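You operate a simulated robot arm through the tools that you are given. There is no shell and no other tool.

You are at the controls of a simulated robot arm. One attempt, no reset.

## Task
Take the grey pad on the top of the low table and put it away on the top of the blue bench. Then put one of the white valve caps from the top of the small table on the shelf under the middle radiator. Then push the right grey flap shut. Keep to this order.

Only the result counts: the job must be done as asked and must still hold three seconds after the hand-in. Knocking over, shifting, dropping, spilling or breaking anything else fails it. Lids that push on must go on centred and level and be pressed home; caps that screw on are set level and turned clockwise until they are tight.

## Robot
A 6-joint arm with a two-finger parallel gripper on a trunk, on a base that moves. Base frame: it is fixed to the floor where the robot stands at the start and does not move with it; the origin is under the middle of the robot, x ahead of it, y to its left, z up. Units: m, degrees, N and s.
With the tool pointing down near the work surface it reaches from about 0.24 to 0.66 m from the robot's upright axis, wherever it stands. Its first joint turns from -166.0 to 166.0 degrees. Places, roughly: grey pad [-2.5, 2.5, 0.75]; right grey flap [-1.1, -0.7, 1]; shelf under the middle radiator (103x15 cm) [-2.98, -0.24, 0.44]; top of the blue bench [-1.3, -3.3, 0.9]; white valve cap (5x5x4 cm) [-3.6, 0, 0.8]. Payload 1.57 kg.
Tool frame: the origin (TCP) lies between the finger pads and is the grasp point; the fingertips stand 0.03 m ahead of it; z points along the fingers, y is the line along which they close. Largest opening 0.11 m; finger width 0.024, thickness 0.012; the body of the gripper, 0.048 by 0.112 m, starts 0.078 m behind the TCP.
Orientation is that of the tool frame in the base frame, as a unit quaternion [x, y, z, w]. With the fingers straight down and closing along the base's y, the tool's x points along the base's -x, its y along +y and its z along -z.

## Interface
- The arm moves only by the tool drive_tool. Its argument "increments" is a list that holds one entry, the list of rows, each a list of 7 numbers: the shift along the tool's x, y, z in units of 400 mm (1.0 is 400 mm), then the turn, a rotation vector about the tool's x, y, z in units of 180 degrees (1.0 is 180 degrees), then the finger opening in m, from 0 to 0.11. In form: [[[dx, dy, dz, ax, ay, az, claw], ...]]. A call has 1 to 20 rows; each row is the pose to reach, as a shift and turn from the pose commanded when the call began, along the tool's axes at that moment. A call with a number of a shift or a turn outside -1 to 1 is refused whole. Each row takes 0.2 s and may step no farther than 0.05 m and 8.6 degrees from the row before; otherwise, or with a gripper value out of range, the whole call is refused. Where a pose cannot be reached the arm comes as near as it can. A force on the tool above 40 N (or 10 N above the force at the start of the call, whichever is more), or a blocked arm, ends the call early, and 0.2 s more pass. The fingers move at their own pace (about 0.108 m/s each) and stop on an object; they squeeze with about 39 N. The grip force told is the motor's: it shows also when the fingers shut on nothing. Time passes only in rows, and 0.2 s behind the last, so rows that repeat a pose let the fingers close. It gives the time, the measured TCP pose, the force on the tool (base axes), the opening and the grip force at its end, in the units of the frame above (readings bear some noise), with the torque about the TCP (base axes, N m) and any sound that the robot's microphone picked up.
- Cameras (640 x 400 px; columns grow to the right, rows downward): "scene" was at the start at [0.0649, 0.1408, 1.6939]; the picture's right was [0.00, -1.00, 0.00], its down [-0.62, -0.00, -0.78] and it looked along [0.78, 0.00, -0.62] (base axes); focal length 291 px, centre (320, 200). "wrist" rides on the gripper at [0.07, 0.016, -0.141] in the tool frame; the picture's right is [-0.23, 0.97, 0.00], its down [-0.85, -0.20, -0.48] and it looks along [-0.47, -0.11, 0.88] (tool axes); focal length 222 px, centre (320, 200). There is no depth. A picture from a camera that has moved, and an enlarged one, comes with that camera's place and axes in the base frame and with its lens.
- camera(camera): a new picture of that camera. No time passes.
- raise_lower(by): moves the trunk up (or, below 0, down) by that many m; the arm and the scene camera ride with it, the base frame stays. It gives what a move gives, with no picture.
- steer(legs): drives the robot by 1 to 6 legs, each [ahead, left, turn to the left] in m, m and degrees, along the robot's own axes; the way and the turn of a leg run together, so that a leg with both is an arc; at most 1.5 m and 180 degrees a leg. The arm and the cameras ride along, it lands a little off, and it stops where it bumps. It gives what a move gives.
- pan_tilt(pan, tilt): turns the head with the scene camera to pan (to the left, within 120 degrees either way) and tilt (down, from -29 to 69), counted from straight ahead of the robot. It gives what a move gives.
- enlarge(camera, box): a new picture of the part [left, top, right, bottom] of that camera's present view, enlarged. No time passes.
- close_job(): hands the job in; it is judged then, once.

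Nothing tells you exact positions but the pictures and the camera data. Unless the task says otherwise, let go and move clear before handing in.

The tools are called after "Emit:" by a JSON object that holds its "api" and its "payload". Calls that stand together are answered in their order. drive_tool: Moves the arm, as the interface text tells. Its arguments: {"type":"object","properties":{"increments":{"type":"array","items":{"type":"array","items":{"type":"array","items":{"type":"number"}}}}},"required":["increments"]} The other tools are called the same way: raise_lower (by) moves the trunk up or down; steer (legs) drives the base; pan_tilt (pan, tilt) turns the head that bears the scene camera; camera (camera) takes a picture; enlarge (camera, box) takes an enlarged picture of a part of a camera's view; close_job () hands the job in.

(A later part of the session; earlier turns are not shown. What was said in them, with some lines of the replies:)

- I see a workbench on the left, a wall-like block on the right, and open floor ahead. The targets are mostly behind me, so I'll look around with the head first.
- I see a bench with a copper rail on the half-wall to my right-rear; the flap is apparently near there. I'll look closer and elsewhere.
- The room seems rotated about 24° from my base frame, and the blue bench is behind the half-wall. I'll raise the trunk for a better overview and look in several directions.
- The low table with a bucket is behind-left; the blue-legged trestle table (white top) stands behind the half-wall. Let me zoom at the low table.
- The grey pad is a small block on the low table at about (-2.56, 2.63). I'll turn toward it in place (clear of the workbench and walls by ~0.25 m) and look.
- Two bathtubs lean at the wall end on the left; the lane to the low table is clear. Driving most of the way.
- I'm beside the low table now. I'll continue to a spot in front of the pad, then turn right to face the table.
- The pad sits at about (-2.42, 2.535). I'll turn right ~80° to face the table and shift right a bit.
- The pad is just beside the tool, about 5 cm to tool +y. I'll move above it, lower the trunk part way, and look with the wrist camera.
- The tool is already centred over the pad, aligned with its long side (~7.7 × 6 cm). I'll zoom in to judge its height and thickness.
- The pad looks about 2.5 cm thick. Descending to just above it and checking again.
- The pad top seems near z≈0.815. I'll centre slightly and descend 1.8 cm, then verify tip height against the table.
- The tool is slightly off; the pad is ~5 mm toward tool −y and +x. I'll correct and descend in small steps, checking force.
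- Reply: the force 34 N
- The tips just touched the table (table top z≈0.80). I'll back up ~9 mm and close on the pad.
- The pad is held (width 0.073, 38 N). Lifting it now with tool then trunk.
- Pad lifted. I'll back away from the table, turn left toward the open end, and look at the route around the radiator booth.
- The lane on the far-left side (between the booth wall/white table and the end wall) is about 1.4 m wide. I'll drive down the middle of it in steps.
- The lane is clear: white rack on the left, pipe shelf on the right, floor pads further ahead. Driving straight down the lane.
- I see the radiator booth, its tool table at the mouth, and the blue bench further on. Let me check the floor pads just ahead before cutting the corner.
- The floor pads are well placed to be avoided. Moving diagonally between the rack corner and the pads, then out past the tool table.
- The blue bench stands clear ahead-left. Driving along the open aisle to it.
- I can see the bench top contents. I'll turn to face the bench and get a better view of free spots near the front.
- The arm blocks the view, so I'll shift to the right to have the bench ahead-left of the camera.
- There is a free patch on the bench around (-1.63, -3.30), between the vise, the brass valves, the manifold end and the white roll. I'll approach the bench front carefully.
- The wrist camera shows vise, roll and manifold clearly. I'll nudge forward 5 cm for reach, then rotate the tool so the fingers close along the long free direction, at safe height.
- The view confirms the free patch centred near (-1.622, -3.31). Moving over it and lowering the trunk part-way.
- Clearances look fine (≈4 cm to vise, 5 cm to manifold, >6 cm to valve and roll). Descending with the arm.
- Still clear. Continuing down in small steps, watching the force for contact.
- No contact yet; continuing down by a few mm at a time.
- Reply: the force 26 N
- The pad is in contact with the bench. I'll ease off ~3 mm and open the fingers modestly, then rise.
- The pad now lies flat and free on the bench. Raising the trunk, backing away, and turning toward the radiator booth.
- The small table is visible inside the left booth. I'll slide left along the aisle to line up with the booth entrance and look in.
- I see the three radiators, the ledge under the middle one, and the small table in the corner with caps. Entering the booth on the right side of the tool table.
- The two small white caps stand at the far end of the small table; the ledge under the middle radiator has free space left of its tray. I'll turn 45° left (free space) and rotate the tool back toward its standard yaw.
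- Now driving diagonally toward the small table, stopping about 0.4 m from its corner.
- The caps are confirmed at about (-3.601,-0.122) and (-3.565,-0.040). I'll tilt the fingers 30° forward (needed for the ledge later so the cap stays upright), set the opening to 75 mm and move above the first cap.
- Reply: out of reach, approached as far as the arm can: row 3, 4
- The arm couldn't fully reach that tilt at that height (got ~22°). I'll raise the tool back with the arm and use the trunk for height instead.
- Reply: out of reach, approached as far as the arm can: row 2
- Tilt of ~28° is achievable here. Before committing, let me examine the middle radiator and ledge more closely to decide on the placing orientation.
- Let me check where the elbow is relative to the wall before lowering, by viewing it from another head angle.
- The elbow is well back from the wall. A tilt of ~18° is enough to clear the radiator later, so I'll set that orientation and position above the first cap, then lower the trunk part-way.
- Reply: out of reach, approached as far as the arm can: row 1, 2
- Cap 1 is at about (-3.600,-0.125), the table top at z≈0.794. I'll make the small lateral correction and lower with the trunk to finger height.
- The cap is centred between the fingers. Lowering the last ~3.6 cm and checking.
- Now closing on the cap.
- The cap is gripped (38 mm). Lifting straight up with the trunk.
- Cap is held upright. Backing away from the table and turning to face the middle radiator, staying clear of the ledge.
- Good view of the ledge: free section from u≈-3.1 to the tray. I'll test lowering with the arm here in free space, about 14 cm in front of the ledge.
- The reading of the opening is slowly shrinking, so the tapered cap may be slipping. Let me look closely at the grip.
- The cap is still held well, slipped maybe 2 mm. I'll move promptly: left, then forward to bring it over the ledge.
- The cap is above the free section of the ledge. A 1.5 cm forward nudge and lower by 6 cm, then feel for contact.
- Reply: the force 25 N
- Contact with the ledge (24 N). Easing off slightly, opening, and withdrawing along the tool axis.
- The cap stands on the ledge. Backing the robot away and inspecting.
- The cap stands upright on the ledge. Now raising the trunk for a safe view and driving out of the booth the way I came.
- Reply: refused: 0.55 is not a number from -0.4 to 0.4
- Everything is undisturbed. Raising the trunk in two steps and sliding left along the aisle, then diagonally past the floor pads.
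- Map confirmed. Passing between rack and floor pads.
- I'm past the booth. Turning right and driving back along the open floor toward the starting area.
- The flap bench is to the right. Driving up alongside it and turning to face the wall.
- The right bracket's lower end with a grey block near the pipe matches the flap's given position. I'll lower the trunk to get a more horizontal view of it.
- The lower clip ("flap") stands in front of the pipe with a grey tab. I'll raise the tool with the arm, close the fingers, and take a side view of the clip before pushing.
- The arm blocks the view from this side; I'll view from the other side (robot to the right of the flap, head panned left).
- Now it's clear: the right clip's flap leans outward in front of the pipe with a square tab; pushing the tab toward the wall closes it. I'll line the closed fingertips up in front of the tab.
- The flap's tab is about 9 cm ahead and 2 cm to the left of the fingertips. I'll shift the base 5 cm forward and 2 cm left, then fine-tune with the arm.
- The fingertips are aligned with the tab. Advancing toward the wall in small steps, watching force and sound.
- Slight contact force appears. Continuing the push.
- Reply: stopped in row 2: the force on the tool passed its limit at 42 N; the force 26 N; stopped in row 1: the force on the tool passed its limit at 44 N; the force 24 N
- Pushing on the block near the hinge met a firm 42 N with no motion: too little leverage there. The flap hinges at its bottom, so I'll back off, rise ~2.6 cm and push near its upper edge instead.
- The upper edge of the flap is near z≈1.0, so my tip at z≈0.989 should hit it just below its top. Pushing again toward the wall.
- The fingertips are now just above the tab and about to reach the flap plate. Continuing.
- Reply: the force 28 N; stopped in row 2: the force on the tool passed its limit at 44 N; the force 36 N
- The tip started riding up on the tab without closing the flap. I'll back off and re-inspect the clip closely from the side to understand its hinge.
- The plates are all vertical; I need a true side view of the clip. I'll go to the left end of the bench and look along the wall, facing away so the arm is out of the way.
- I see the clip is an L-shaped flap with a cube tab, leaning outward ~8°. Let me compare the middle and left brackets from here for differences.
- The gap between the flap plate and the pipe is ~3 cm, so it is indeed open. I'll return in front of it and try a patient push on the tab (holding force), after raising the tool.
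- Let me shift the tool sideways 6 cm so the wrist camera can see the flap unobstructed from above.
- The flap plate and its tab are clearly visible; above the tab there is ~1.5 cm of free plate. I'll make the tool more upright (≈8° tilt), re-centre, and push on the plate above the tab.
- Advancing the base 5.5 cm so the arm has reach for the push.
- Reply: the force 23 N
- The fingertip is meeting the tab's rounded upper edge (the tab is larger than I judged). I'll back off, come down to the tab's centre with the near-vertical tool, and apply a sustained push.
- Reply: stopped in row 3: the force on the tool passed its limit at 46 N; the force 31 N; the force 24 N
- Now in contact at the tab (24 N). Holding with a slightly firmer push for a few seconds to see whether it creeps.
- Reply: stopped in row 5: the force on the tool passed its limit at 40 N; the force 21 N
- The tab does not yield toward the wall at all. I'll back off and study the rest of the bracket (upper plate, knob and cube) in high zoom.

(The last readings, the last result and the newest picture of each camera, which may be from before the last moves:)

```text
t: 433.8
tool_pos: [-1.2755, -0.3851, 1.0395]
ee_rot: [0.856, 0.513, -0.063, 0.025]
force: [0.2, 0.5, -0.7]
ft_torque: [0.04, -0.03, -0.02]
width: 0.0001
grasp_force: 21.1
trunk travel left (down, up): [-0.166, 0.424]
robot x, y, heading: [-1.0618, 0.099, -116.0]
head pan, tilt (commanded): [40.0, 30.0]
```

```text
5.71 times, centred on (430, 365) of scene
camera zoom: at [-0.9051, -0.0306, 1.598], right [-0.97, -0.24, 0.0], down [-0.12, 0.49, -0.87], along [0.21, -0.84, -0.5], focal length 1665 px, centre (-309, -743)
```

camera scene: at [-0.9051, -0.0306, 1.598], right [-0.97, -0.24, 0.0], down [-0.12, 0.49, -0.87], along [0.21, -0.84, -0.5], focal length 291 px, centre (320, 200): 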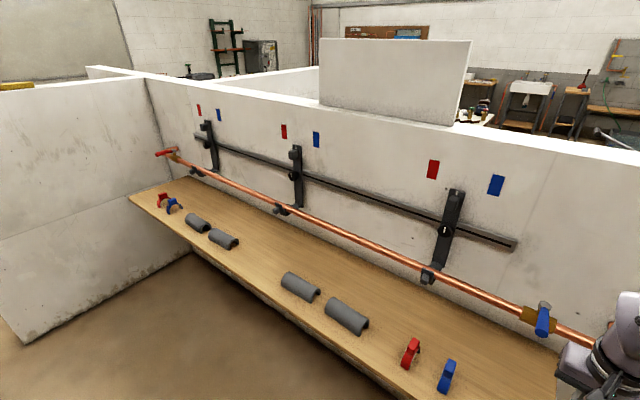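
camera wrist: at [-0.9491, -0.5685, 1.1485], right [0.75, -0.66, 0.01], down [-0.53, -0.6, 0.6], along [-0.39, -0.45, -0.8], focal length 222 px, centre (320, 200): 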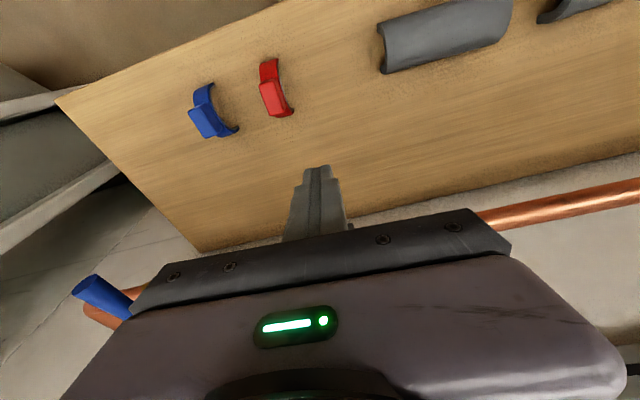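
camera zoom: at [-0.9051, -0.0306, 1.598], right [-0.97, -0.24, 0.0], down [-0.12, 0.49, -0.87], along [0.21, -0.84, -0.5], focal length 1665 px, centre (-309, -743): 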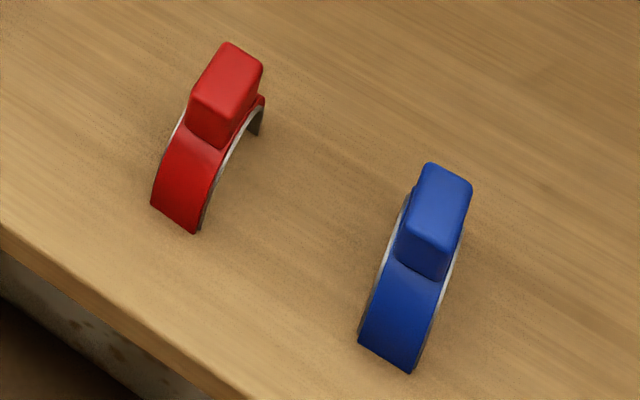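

I now understand the mechanism: the flap hinges at its foot (about z≈0.96, just in front of the pipe) and must swing up and over the pipe by ~100°; pushing straight in only jams against the hinge. I'll re-tilt the tool to ~22°, return, and push the tab along its arc (up and inward, then down).

Emit:
{"api": "drive_tool", "payload": {"increments": [[[0, 0, 0, 0, -0.0389, 0, 0.0], [0, 0, 0, 0, -0.0778, 0, 0.0]]]}}

Emit:
{"api": "steer", "payload": {"legs": [[0, 0.35, 0], [0.09, 0, 0]]}}

Emit:
{"api": "pan_tilt", "payload": {"pan": 30, "tilt": 50}}

Emit:
{"api": "enlarge", "payload": {"camera": "wrist", "box": [260, 130, 400, 240]}}

```text
t: 434.4
tool_pos: [-1.2751, -0.3847, 1.0389]
ee_rot: [0.842, 0.506, -0.169, 0.088]
force: [-0.2, 0.4, 0.0]
ft_torque: [0.01, 0.03, -0.01]
width: 0.0
grasp_force: 21.4
trunk travel left (down, up): [-0.166, 0.424]
robot x, y, heading: [-1.062, 0.1029, -116.2]
head pan, tilt (commanded): [40.0, 30.0]
```

```text
t: 437.3
tool_pos: [-1.0047, -0.6162, 1.0386]
ee_rot: [0.842, 0.506, -0.167, 0.086]
force: [-0.4, 0.0, -0.7]
ft_torque: [0.02, 0.0, 0.03]
width: 0.0
grasp_force: 21.4
trunk travel left (down, up): [-0.166, 0.424]
robot x, y, heading: [-0.792, -0.1313, -115.7]
head pan, tilt (commanded): [40.0, 30.0]
```

```text
t: 438.1
tool_pos: [-1.0046, -0.6167, 1.0388]
ee_rot: [0.841, 0.507, -0.167, 0.086]
force: [-0.4, 0.3, -0.5]
ft_torque: [0.01, -0.02, 0.0]
width: 0.0
grasp_force: 21.0
trunk travel left (down, up): [-0.166, 0.424]
robot x, y, heading: [-0.79, -0.1274, -115.7]
head pan, tilt (commanded): [30.0, 50.0]
```

```text
3.64 times, centred on (330, 185) of wrist
camera zoom: at [-0.9327, -0.5212, 1.1449], right [0.76, -0.65, 0.06], down [-0.45, -0.46, 0.76], along [-0.47, -0.61, -0.64], focal length 808 px, centre (284, 254)
```

zoom: 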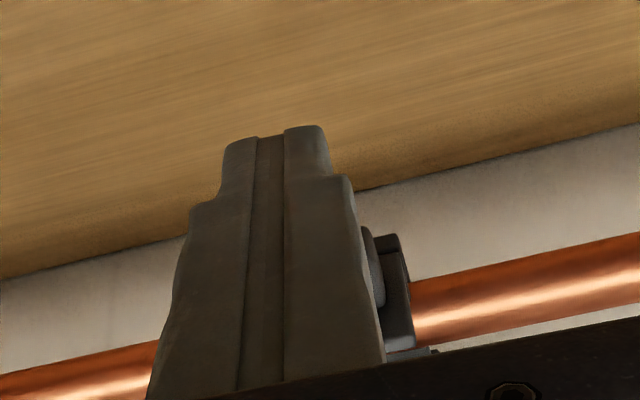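

Aligned laterally with the tab (u≈-0.659). Moving the fingertip to just in front of the tab at its mid-height.

Emit:
{"api": "drive_tool", "payload": {"increments": [[[-0.033, 0.004, 0.051, 0, 0, 0, 0.0], [-0.066, 0.008, 0.102, 0, 0, 0, 0.0], [-0.0985, 0.0119, 0.1535, 0, 0, 0, 0.0]]]}}

Emit:
{"api": "enlarge", "payload": {"camera": "scene", "box": [430, 160, 530, 240]}}

```text
t: 438.9
tool_pos: [-1.0288, -0.6704, 0.9968]
ee_rot: [0.842, 0.507, -0.166, 0.086]
force: [-0.4, -0.2, -0.8]
ft_torque: [0.01, -0.01, 0.02]
width: 0.0
grasp_force: 21.7
trunk travel left (down, up): [-0.166, 0.424]
robot x, y, heading: [-0.7913, -0.128, -116.1]
head pan, tilt (commanded): [30.0, 50.0]
```

```text
5.00 times, centred on (480, 200) of scene
camera zoom: at [-0.6522, -0.2491, 1.5685], right [-1.0, -0.07, 0.0], down [-0.06, 0.76, -0.64], along [0.05, -0.64, -0.77], focal length 1457 px, centre (-480, 200)
```

zoom: 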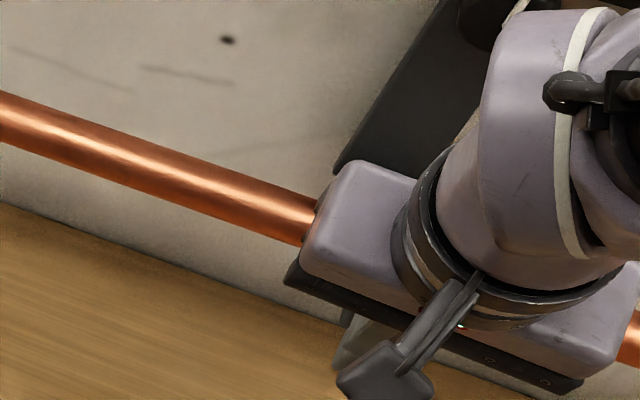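

Now pushing along the first part of the arc (inward contact, then up and in).

Emit:
{"api": "drive_tool", "payload": {"increments": [[[-0.028, 0.002, 0.012, 0, 0, 0, 0.0], [-0.05, 0.0036, 0.0215, 0, 0, 0, 0.0], [-0.056, 0.0039, 0.024, 0, 0, 0, 0.0], [-0.062, 0.0039, 0.018, 0, 0, 0, 0.0], [-0.0683, 0.0039, 0.0125, 0, 0, 0, 0.0], [-0.0753, 0.0041, 0.008, 0, 0, 0, 0.0], [-0.0823, 0.0042, 0.0035, 0, 0, 0, 0.0]]]}}

Emit:
{"api": "enlarge", "payload": {"camera": "wrist", "box": [260, 110, 400, 220]}}

Emit:
{"api": "enlarge", "payload": {"camera": "scene", "box": [430, 160, 530, 240]}}

```text
t: 440.5
tool_pos: [-1.0408, -0.6964, 1.0091]
ee_rot: [0.842, 0.505, -0.168, 0.088]
force: [7.9, 15.5, 16.4]
ft_torque: [0.05, -0.03, 0.06]
width: 0.0
grasp_force: 21.3
trunk travel left (down, up): [-0.166, 0.424]
robot x, y, heading: [-0.7907, -0.1319, -115.6]
head pan, tilt (commanded): [30.0, 50.0]
```

```text
3.64 times, centred on (330, 165) of wrist
camera zoom: at [-0.9694, -0.6014, 1.1147], right [0.76, -0.65, 0.06], down [-0.45, -0.46, 0.77], along [-0.47, -0.61, -0.64], focal length 808 px, centre (284, 327)
```

zoom: 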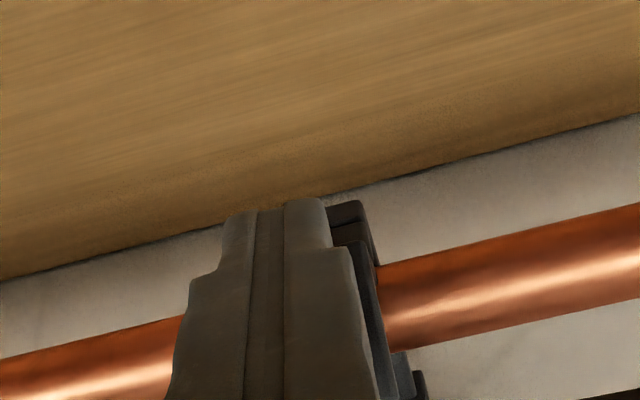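

```text
5.00 times, centred on (480, 200) of scene
camera zoom: at [-0.6502, -0.2449, 1.5687], right [-1.0, -0.07, 0.0], down [-0.06, 0.76, -0.64], along [0.05, -0.64, -0.76], focal length 1457 px, centre (-480, 200)
```

zoom: 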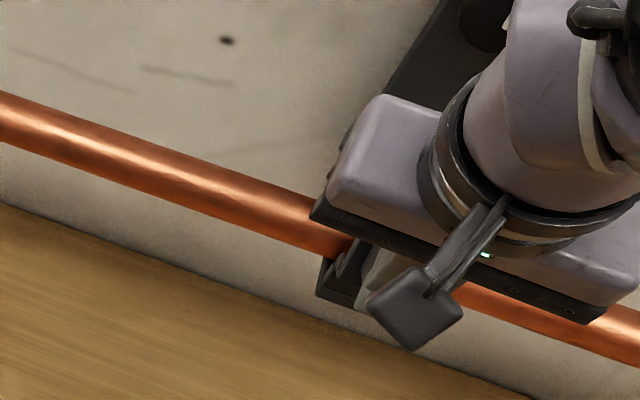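

Force is radial (toward the hinge), which fits the model; the flap is following. Continuing along a slightly larger arc.

Emit:
{"api": "drive_tool", "payload": {"increments": [[[-0.0047, 0, -0.0054, 0, 0, 0, 0.0], [-0.0094, 0, -0.0108, 0, 0, 0, 0.0], [-0.0162, 0.0003, -0.0128, 0, 0, 0, 0.0], [-0.023, 0.0005, -0.0148, 0, 0, 0, 0.0], [-0.03, 0.0008, -0.016, 0, 0, 0, 0.0], [-0.0371, 0.001, -0.0171, 0, 0, 0, 0.0]]]}}

Emit:
{"api": "enlarge", "payload": {"camera": "wrist", "box": [260, 110, 400, 220]}}

Emit:
{"api": "enlarge", "payload": {"camera": "scene", "box": [430, 160, 530, 240]}}

```text
t: 441.9
tool_pos: [-1.046, -0.7069, 1.02]
ee_rot: [0.842, 0.505, -0.167, 0.086]
force: [1.1, 4.8, 5.8]
ft_torque: [-0.04, 0.06, -0.02]
width: 0.0
grasp_force: 21.3
trunk travel left (down, up): [-0.166, 0.424]
robot x, y, heading: [-0.7918, -0.1278, -115.7]
head pan, tilt (commanded): [30.0, 50.0]
```

```text
3.64 times, centred on (330, 165) of wrist
camera zoom: at [-0.975, -0.613, 1.1251], right [0.76, -0.65, 0.06], down [-0.45, -0.46, 0.77], along [-0.47, -0.61, -0.64], focal length 808 px, centre (284, 327)
```

zoom: 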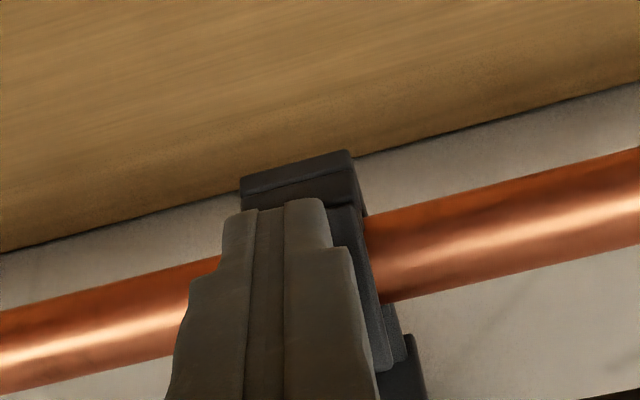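

```text
5.00 times, centred on (480, 200) of scene
camera zoom: at [-0.6518, -0.2476, 1.5686], right [-1.0, -0.07, 0.0], down [-0.06, 0.76, -0.64], along [0.05, -0.64, -0.77], focal length 1457 px, centre (-480, 200)
```

zoom: 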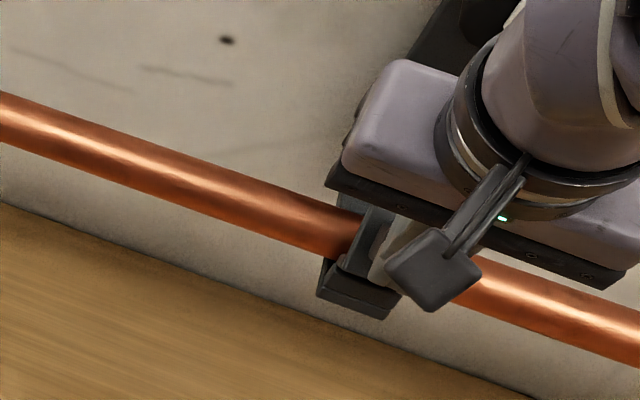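

The flap is now visibly swinging over the pipe with low force. Continuing along the arc.

Emit:
{"api": "drive_tool", "payload": {"increments": [[[-0.0071, 0.0004, 0, 0, 0, 0, 0.0], [-0.0142, 0.0007, 0, 0, 0, 0, 0.0], [-0.0213, 0.0011, 0.001, 0, 0, 0, 0.0], [-0.0285, 0.0015, 0.0019, 0, 0, 0, 0.0], [-0.0354, 0.002, 0.0038, 0, 0, 0, 0.0], [-0.0423, 0.0024, 0.0057, 0, 0, 0, 0.0], [-0.0488, 0.0028, 0.0085, 0, 0, 0, 0.0], [-0.0553, 0.0033, 0.0114, 0, 0, 0, 0.0]]]}}

Emit:
{"api": "enlarge", "payload": {"camera": "wrist", "box": [260, 110, 400, 220]}}

Emit:
{"api": "enlarge", "payload": {"camera": "scene", "box": [430, 160, 530, 240]}}

```text
t: 443.7
tool_pos: [-1.0561, -0.7262, 1.026]
ee_rot: [0.842, 0.505, -0.169, 0.088]
force: [1.7, 4.6, 25.4]
ft_torque: [-0.34, -0.01, 0.04]
width: 0.0
grasp_force: 21.1
trunk travel left (down, up): [-0.166, 0.424]
robot x, y, heading: [-0.7898, -0.126, -115.7]
head pan, tilt (commanded): [30.0, 50.0]
```

```text
3.64 times, centred on (330, 165) of wrist
camera zoom: at [-0.9831, -0.6316, 1.1306], right [0.76, -0.65, 0.06], down [-0.45, -0.46, 0.77], along [-0.47, -0.61, -0.64], focal length 808 px, centre (284, 327)
```

zoom: 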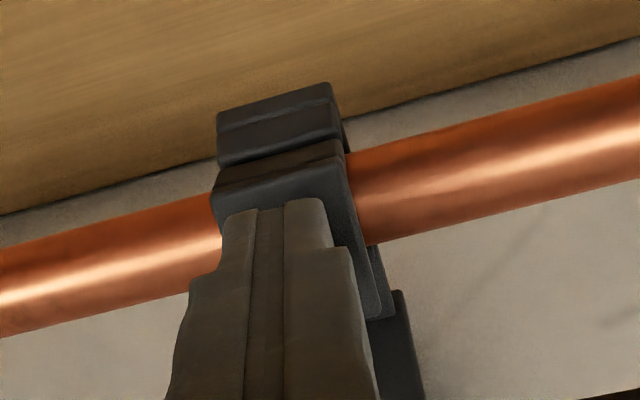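

```text
5.00 times, centred on (480, 200) of scene
camera zoom: at [-0.6507, -0.2453, 1.5688], right [-1.0, -0.07, 0.0], down [-0.06, 0.76, -0.64], along [0.05, -0.64, -0.76], focal length 1457 px, centre (-480, 200)
```

zoom: 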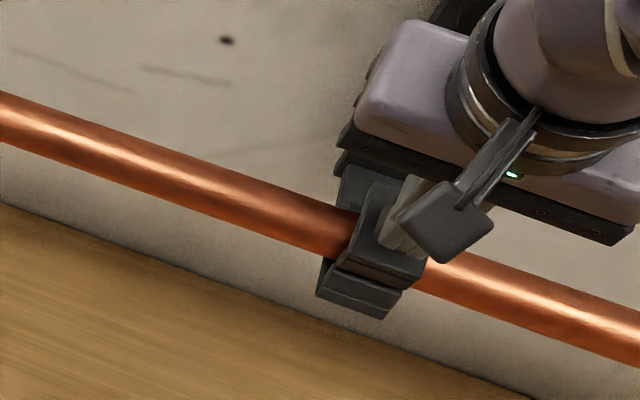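

The flap is now folded over the pipe, nearly closed. I'll shift the fingertip inward over the tab and press down to seat it.

Emit:
{"api": "drive_tool", "payload": {"increments": [[[-0.009, 0.0005, 0, 0, 0, 0, 0.0], [-0.018, 0.0009, 0, 0, 0, 0, 0.0], [-0.026, 0.0014, 0.003, 0, 0, 0, 0.0], [-0.0343, 0.002, 0.0063, 0, 0, 0, 0.0]]]}}

Emit:
{"api": "enlarge", "payload": {"camera": "wrist", "box": [260, 110, 400, 220]}}

Emit:
{"api": "enlarge", "payload": {"camera": "scene", "box": [430, 160, 530, 240]}}

```text
t: 444.7
tool_pos: [-1.0619, -0.7397, 1.0265]
ee_rot: [0.842, 0.506, -0.167, 0.086]
force: [-0.4, -2.3, 12.9]
ft_torque: [-0.23, -0.02, -0.01]
width: 0.0002
grasp_force: 21.6
trunk travel left (down, up): [-0.166, 0.424]
robot x, y, heading: [-0.7904, -0.1327, -116.0]
head pan, tilt (commanded): [30.0, 50.0]
```

```text
3.64 times, centred on (330, 165) of wrist
camera zoom: at [-0.9898, -0.6456, 1.1321], right [0.76, -0.65, 0.06], down [-0.45, -0.46, 0.77], along [-0.47, -0.61, -0.64], focal length 808 px, centre (284, 327)
```

zoom: 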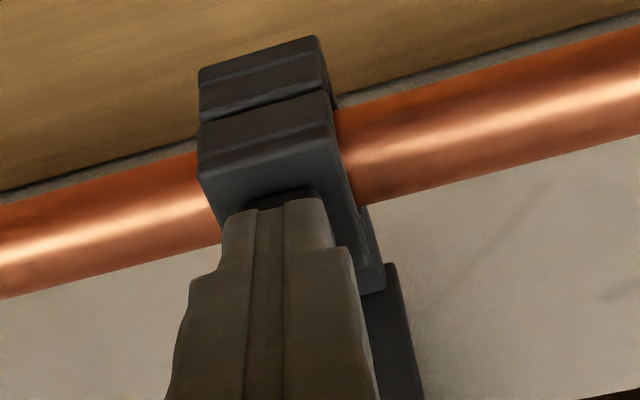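

```text
5.00 times, centred on (480, 200) of scene
camera zoom: at [-0.6513, -0.2477, 1.5685], right [-1.0, -0.07, 0.0], down [-0.06, 0.76, -0.64], along [0.05, -0.64, -0.77], focal length 1457 px, centre (-480, 200)
```

zoom: 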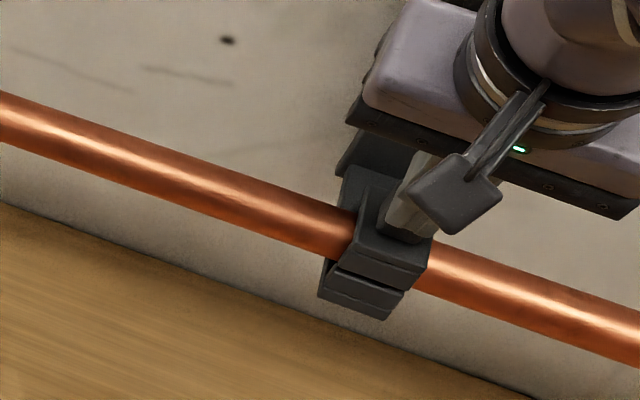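

The flap has rotated further. Now pressing down to close it fully, listening for a click.

Emit:
{"api": "drive_tool", "payload": {"increments": [[[0.0028, 0.0002, 0.007, 0, 0, 0, 0.0], [0.0055, 0.0004, 0.014, 0, 0, 0, 0.0], [0.0083, 0.0006, 0.021, 0, 0, 0, 0.0]]]}}

Emit:
{"api": "enlarge", "payload": {"camera": "scene", "box": [430, 160, 530, 240]}}

```text
t: 445.4
tool_pos: [-1.0617, -0.7417, 1.027]
ee_rot: [0.841, 0.505, -0.171, 0.09]
force: [2.5, 4.7, 11.9]
ft_torque: [-0.07, -0.06, 0.0]
width: 0.0
grasp_force: 21.0
trunk travel left (down, up): [-0.166, 0.424]
robot x, y, heading: [-0.7917, -0.1315, -116.0]
head pan, tilt (commanded): [30.0, 50.0]
stopped in row 3: the force on the tool passed its limit at 43 N (the readings are from after the stop); the commanded pose is now the measured one
```

```text
5.00 times, centred on (480, 200) of scene
camera zoom: at [-0.6508, -0.2459, 1.5684], right [-1.0, -0.07, 0.0], down [-0.06, 0.76, -0.64], along [0.05, -0.64, -0.76], focal length 1457 px, centre (-480, 200)
```

zoom: 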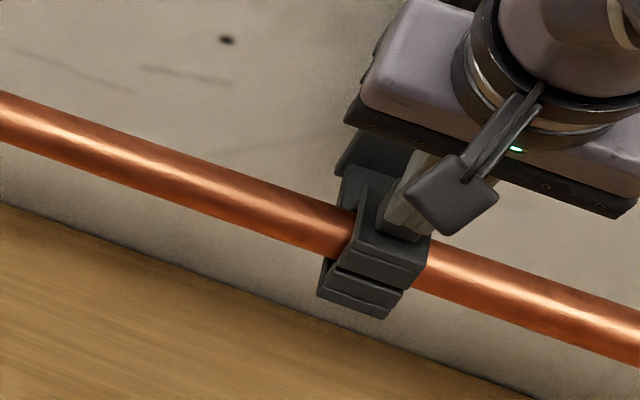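

It resists 43 N now—probably fully down. I'll lift off and inspect the flap's position.

Emit:
{"api": "drive_tool", "payload": {"increments": [[[-0.018, -0.001, -0.046, 0, 0, 0, 0.0], [-0.046, -0.003, -0.116, 0, 0, 0, 0.0], [0.07, -0.011, -0.16, 0, 0, 0, 0.0], [0.14, -0.016, -0.19, 0, 0, 0, 0.0]]]}}

Emit:
{"api": "steer", "payload": {"legs": [[-0.12, -0.35, 0]]}}

Emit:
{"api": "pan_tilt", "payload": {"pan": 40, "tilt": 30}}

Emit:
{"api": "camera", "payload": {"camera": "scene"}}

Emit:
{"api": "enlarge", "payload": {"camera": "scene", "box": [410, 240, 460, 290]}}

```text
t: 446.4
tool_pos: [-1.028, -0.6687, 1.0741]
ee_rot: [0.841, 0.506, -0.171, 0.089]
force: [0.4, -0.6, 0.1]
ft_torque: [-0.02, -0.01, -0.01]
width: 0.0
grasp_force: 21.5
trunk travel left (down, up): [-0.166, 0.424]
robot x, y, heading: [-0.7927, -0.1308, -115.7]
head pan, tilt (commanded): [30.0, 50.0]
```

```text
t: 448.7
tool_pos: [-1.291, -0.4103, 1.073]
ee_rot: [0.841, 0.506, -0.171, 0.089]
force: [-0.1, 1.1, 0.3]
ft_torque: [-0.01, 0.01, 0.02]
width: 0.0001
grasp_force: 21.2
trunk travel left (down, up): [-0.166, 0.424]
robot x, y, heading: [-1.0496, 0.1288, -115.9]
head pan, tilt (commanded): [30.0, 50.0]
```

```text
t: 449.5
tool_pos: [-1.2889, -0.4103, 1.0731]
ee_rot: [0.841, 0.505, -0.171, 0.089]
force: [-0.2, 1.0, -0.9]
ft_torque: [0.03, 0.01, -0.03]
width: 0.0
grasp_force: 21.4
trunk travel left (down, up): [-0.166, 0.424]
robot x, y, heading: [-1.0502, 0.1279, -115.8]
head pan, tilt (commanded): [40.0, 30.0]
```

```text
taken
camera scene: at [-0.8961, -0.0003, 1.598], right [-0.97, -0.24, 0.0], down [-0.12, 0.49, -0.87], along [0.21, -0.84, -0.5], focal length 291 px, centre (320, 200)
```

scene: 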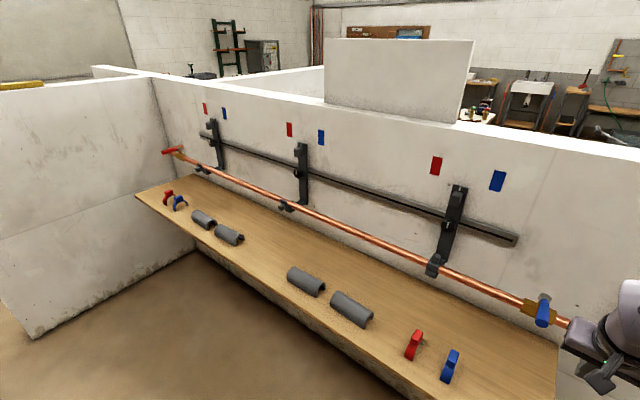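

```text
8.00 times, centred on (435, 265) of scene
camera zoom: at [-0.8961, -0.0003, 1.598], right [-0.97, -0.24, 0.0], down [-0.12, 0.49, -0.87], along [0.21, -0.84, -0.5], focal length 2331 px, centre (-600, -320)
```

zoom: 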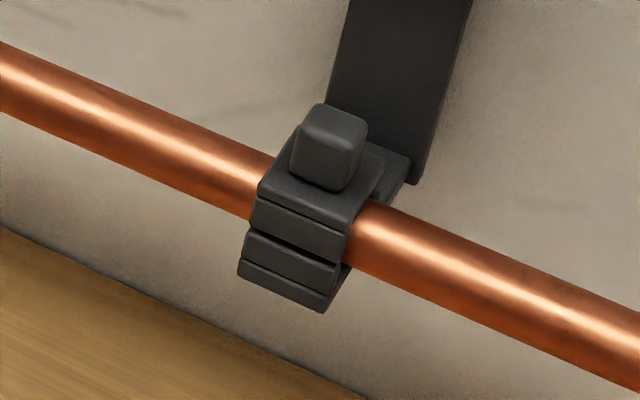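

The flap is now folded over the pipe, tab pointing up, and stays there. Let me zoom closely to check it's fully seated.

Emit:
{"api": "enlarge", "payload": {"camera": "scene", "box": [420, 248, 452, 280]}}

Emit:
{"api": "steer", "payload": {"legs": [[-0.1, 0, 0], [0, 0, 178], [0.0, -0.85, 0], [0, -0.8, 0]]}}

Emit:
{"api": "raise_lower", "payload": {"by": -0.15}}

Emit:
{"api": "pan_tilt", "payload": {"pan": 110, "tilt": 18}}

Emit:
{"api": "camera", "payload": {"camera": "scene"}}

```text
12.50 times, centred on (436, 264) of scene
camera zoom: at [-0.8961, -0.0003, 1.598], right [-0.97, -0.24, 0.0], down [-0.12, 0.49, -0.87], along [0.21, -0.84, -0.5], focal length 3642 px, centre (-1130, -600)
```

zoom: 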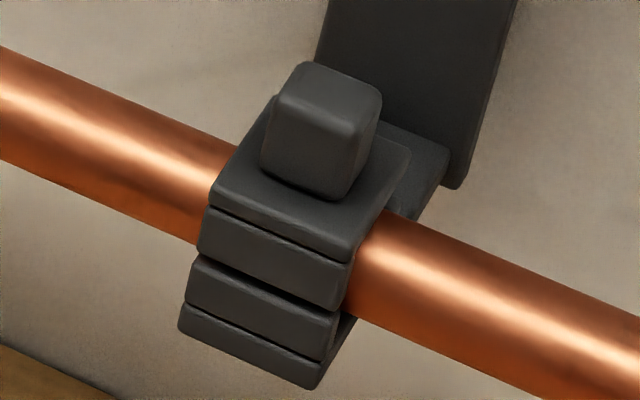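

```text
t: 465.8
tool_pos: [0.6908, -0.0771, 1.0722]
ee_rot: [-0.472, 0.86, 0.082, 0.174]
force: [0.6, -0.5, 0.4]
ft_torque: [0.0, 0.01, -0.01]
width: 0.0
grasp_force: 21.8
trunk travel left (down, up): [-0.166, 0.424]
robot x, y, heading: [0.4128, -0.5984, 59.8]
head pan, tilt (commanded): [40.0, 30.0]
```

```text
t: 467.6
tool_pos: [0.69, -0.077, 0.9233]
ee_rot: [-0.472, 0.86, 0.083, 0.174]
force: [-0.4, 0.5, 0.4]
ft_torque: [0.02, 0.0, -0.02]
width: 0.0
grasp_force: 21.2
trunk travel left (down, up): [-0.016, 0.574]
robot x, y, heading: [0.4125, -0.5951, 59.8]
head pan, tilt (commanded): [40.0, 30.0]
```

```text
t: 469.0
tool_pos: [0.6905, -0.077, 0.9227]
ee_rot: [-0.472, 0.86, 0.082, 0.174]
force: [0.2, -0.2, -0.5]
ft_torque: [0.0, -0.03, 0.02]
width: 0.0
grasp_force: 21.2
trunk travel left (down, up): [-0.016, 0.574]
robot x, y, heading: [0.4074, -0.5978, 59.6]
head pan, tilt (commanded): [110.0, 18.0]
```

```text
taken
camera scene: at [0.188, -0.5269, 1.4673], right [0.18, 0.98, 0.0], down [0.3, -0.06, -0.95], along [-0.94, 0.17, -0.31], focal length 291 px, centre (320, 200)
```

scene: 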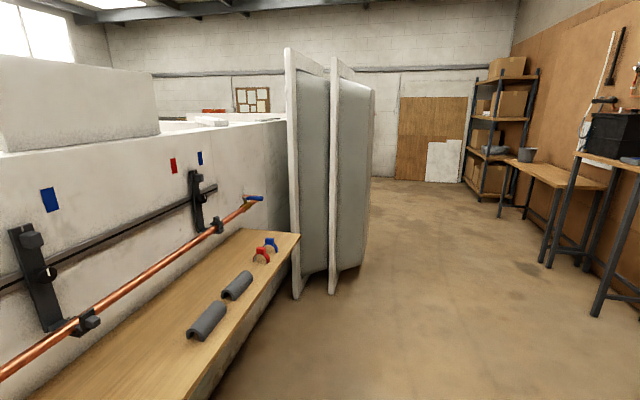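

Emit:
{"api": "enlarge", "payload": {"camera": "scene", "box": [198, 210, 238, 240]}}

Emit:
{"api": "enlarge", "payload": {"camera": "scene", "box": [60, 300, 124, 345]}}

```text
13.33 times, centred on (218, 225) of scene
camera zoom: at [0.188, -0.5269, 1.4673], right [0.18, 0.98, 0.0], down [0.3, -0.06, -0.95], along [-0.94, 0.17, -0.31], focal length 3885 px, centre (1680, -133)
```

zoom: 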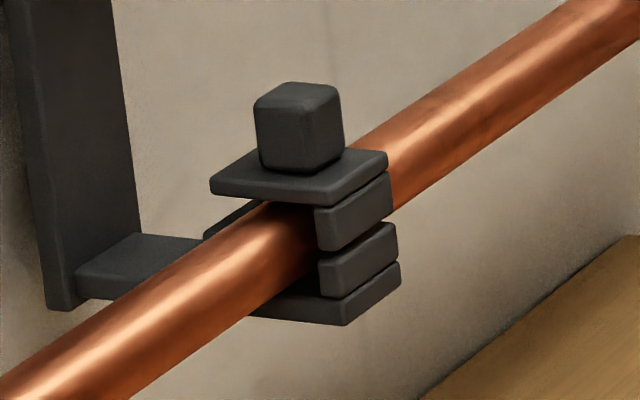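

```text
8.89 times, centred on (92, 322) of scene
camera zoom: at [0.188, -0.5269, 1.4673], right [0.18, 0.98, 0.0], down [0.3, -0.06, -0.95], along [-0.94, 0.17, -0.31], focal length 2590 px, centre (2347, -889)
```

zoom: 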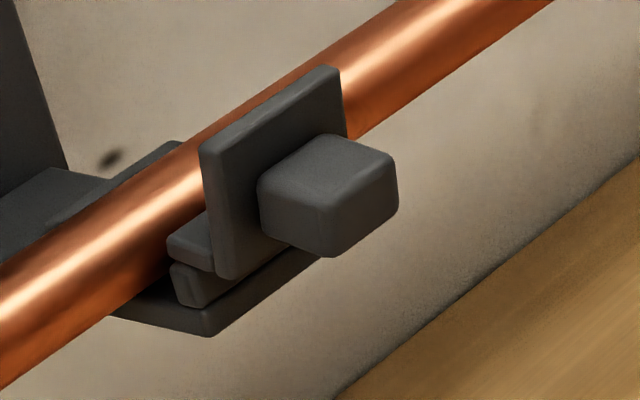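

Side view confirms the right flap is fully shut: its plate lies level over the pipe, parallel to the base, while the other flaps are untouched. The gripper is clear of everything, so I hand in the job.

Emit:
{"api": "close_job", "payload": {}}

```text
The job is handed in.
```

I did all three parts in the order you asked and handed the job in. I haven't seen the judge's verdict.

- **Grey pad:** it lies flat on top of the blue bench, in a free patch between the vise, the brass valves and the manifold. I let go and nothing next to it moved.
- **White valve cap:** I took one of the two small white caps from the small table. It stands upright on the shelf under the middle radiator, to the left of the grey tray, and I checked it after backing away.
- **Right grey flap:** it is folded over the pipe with its tab pointing up. From the side its plate sits level with the base. I heard no click, but it held against about 43 N of downward push.

The flap took several tries because pushing straight at the wall only jammed it. It has to swing up and over its hinge. Those pushes reached about 46 N on the bracket, and in zoomed pictures the bracket still looked in its original place on the rail.

I did not go back to look at the pad or the cap again just before handing in.
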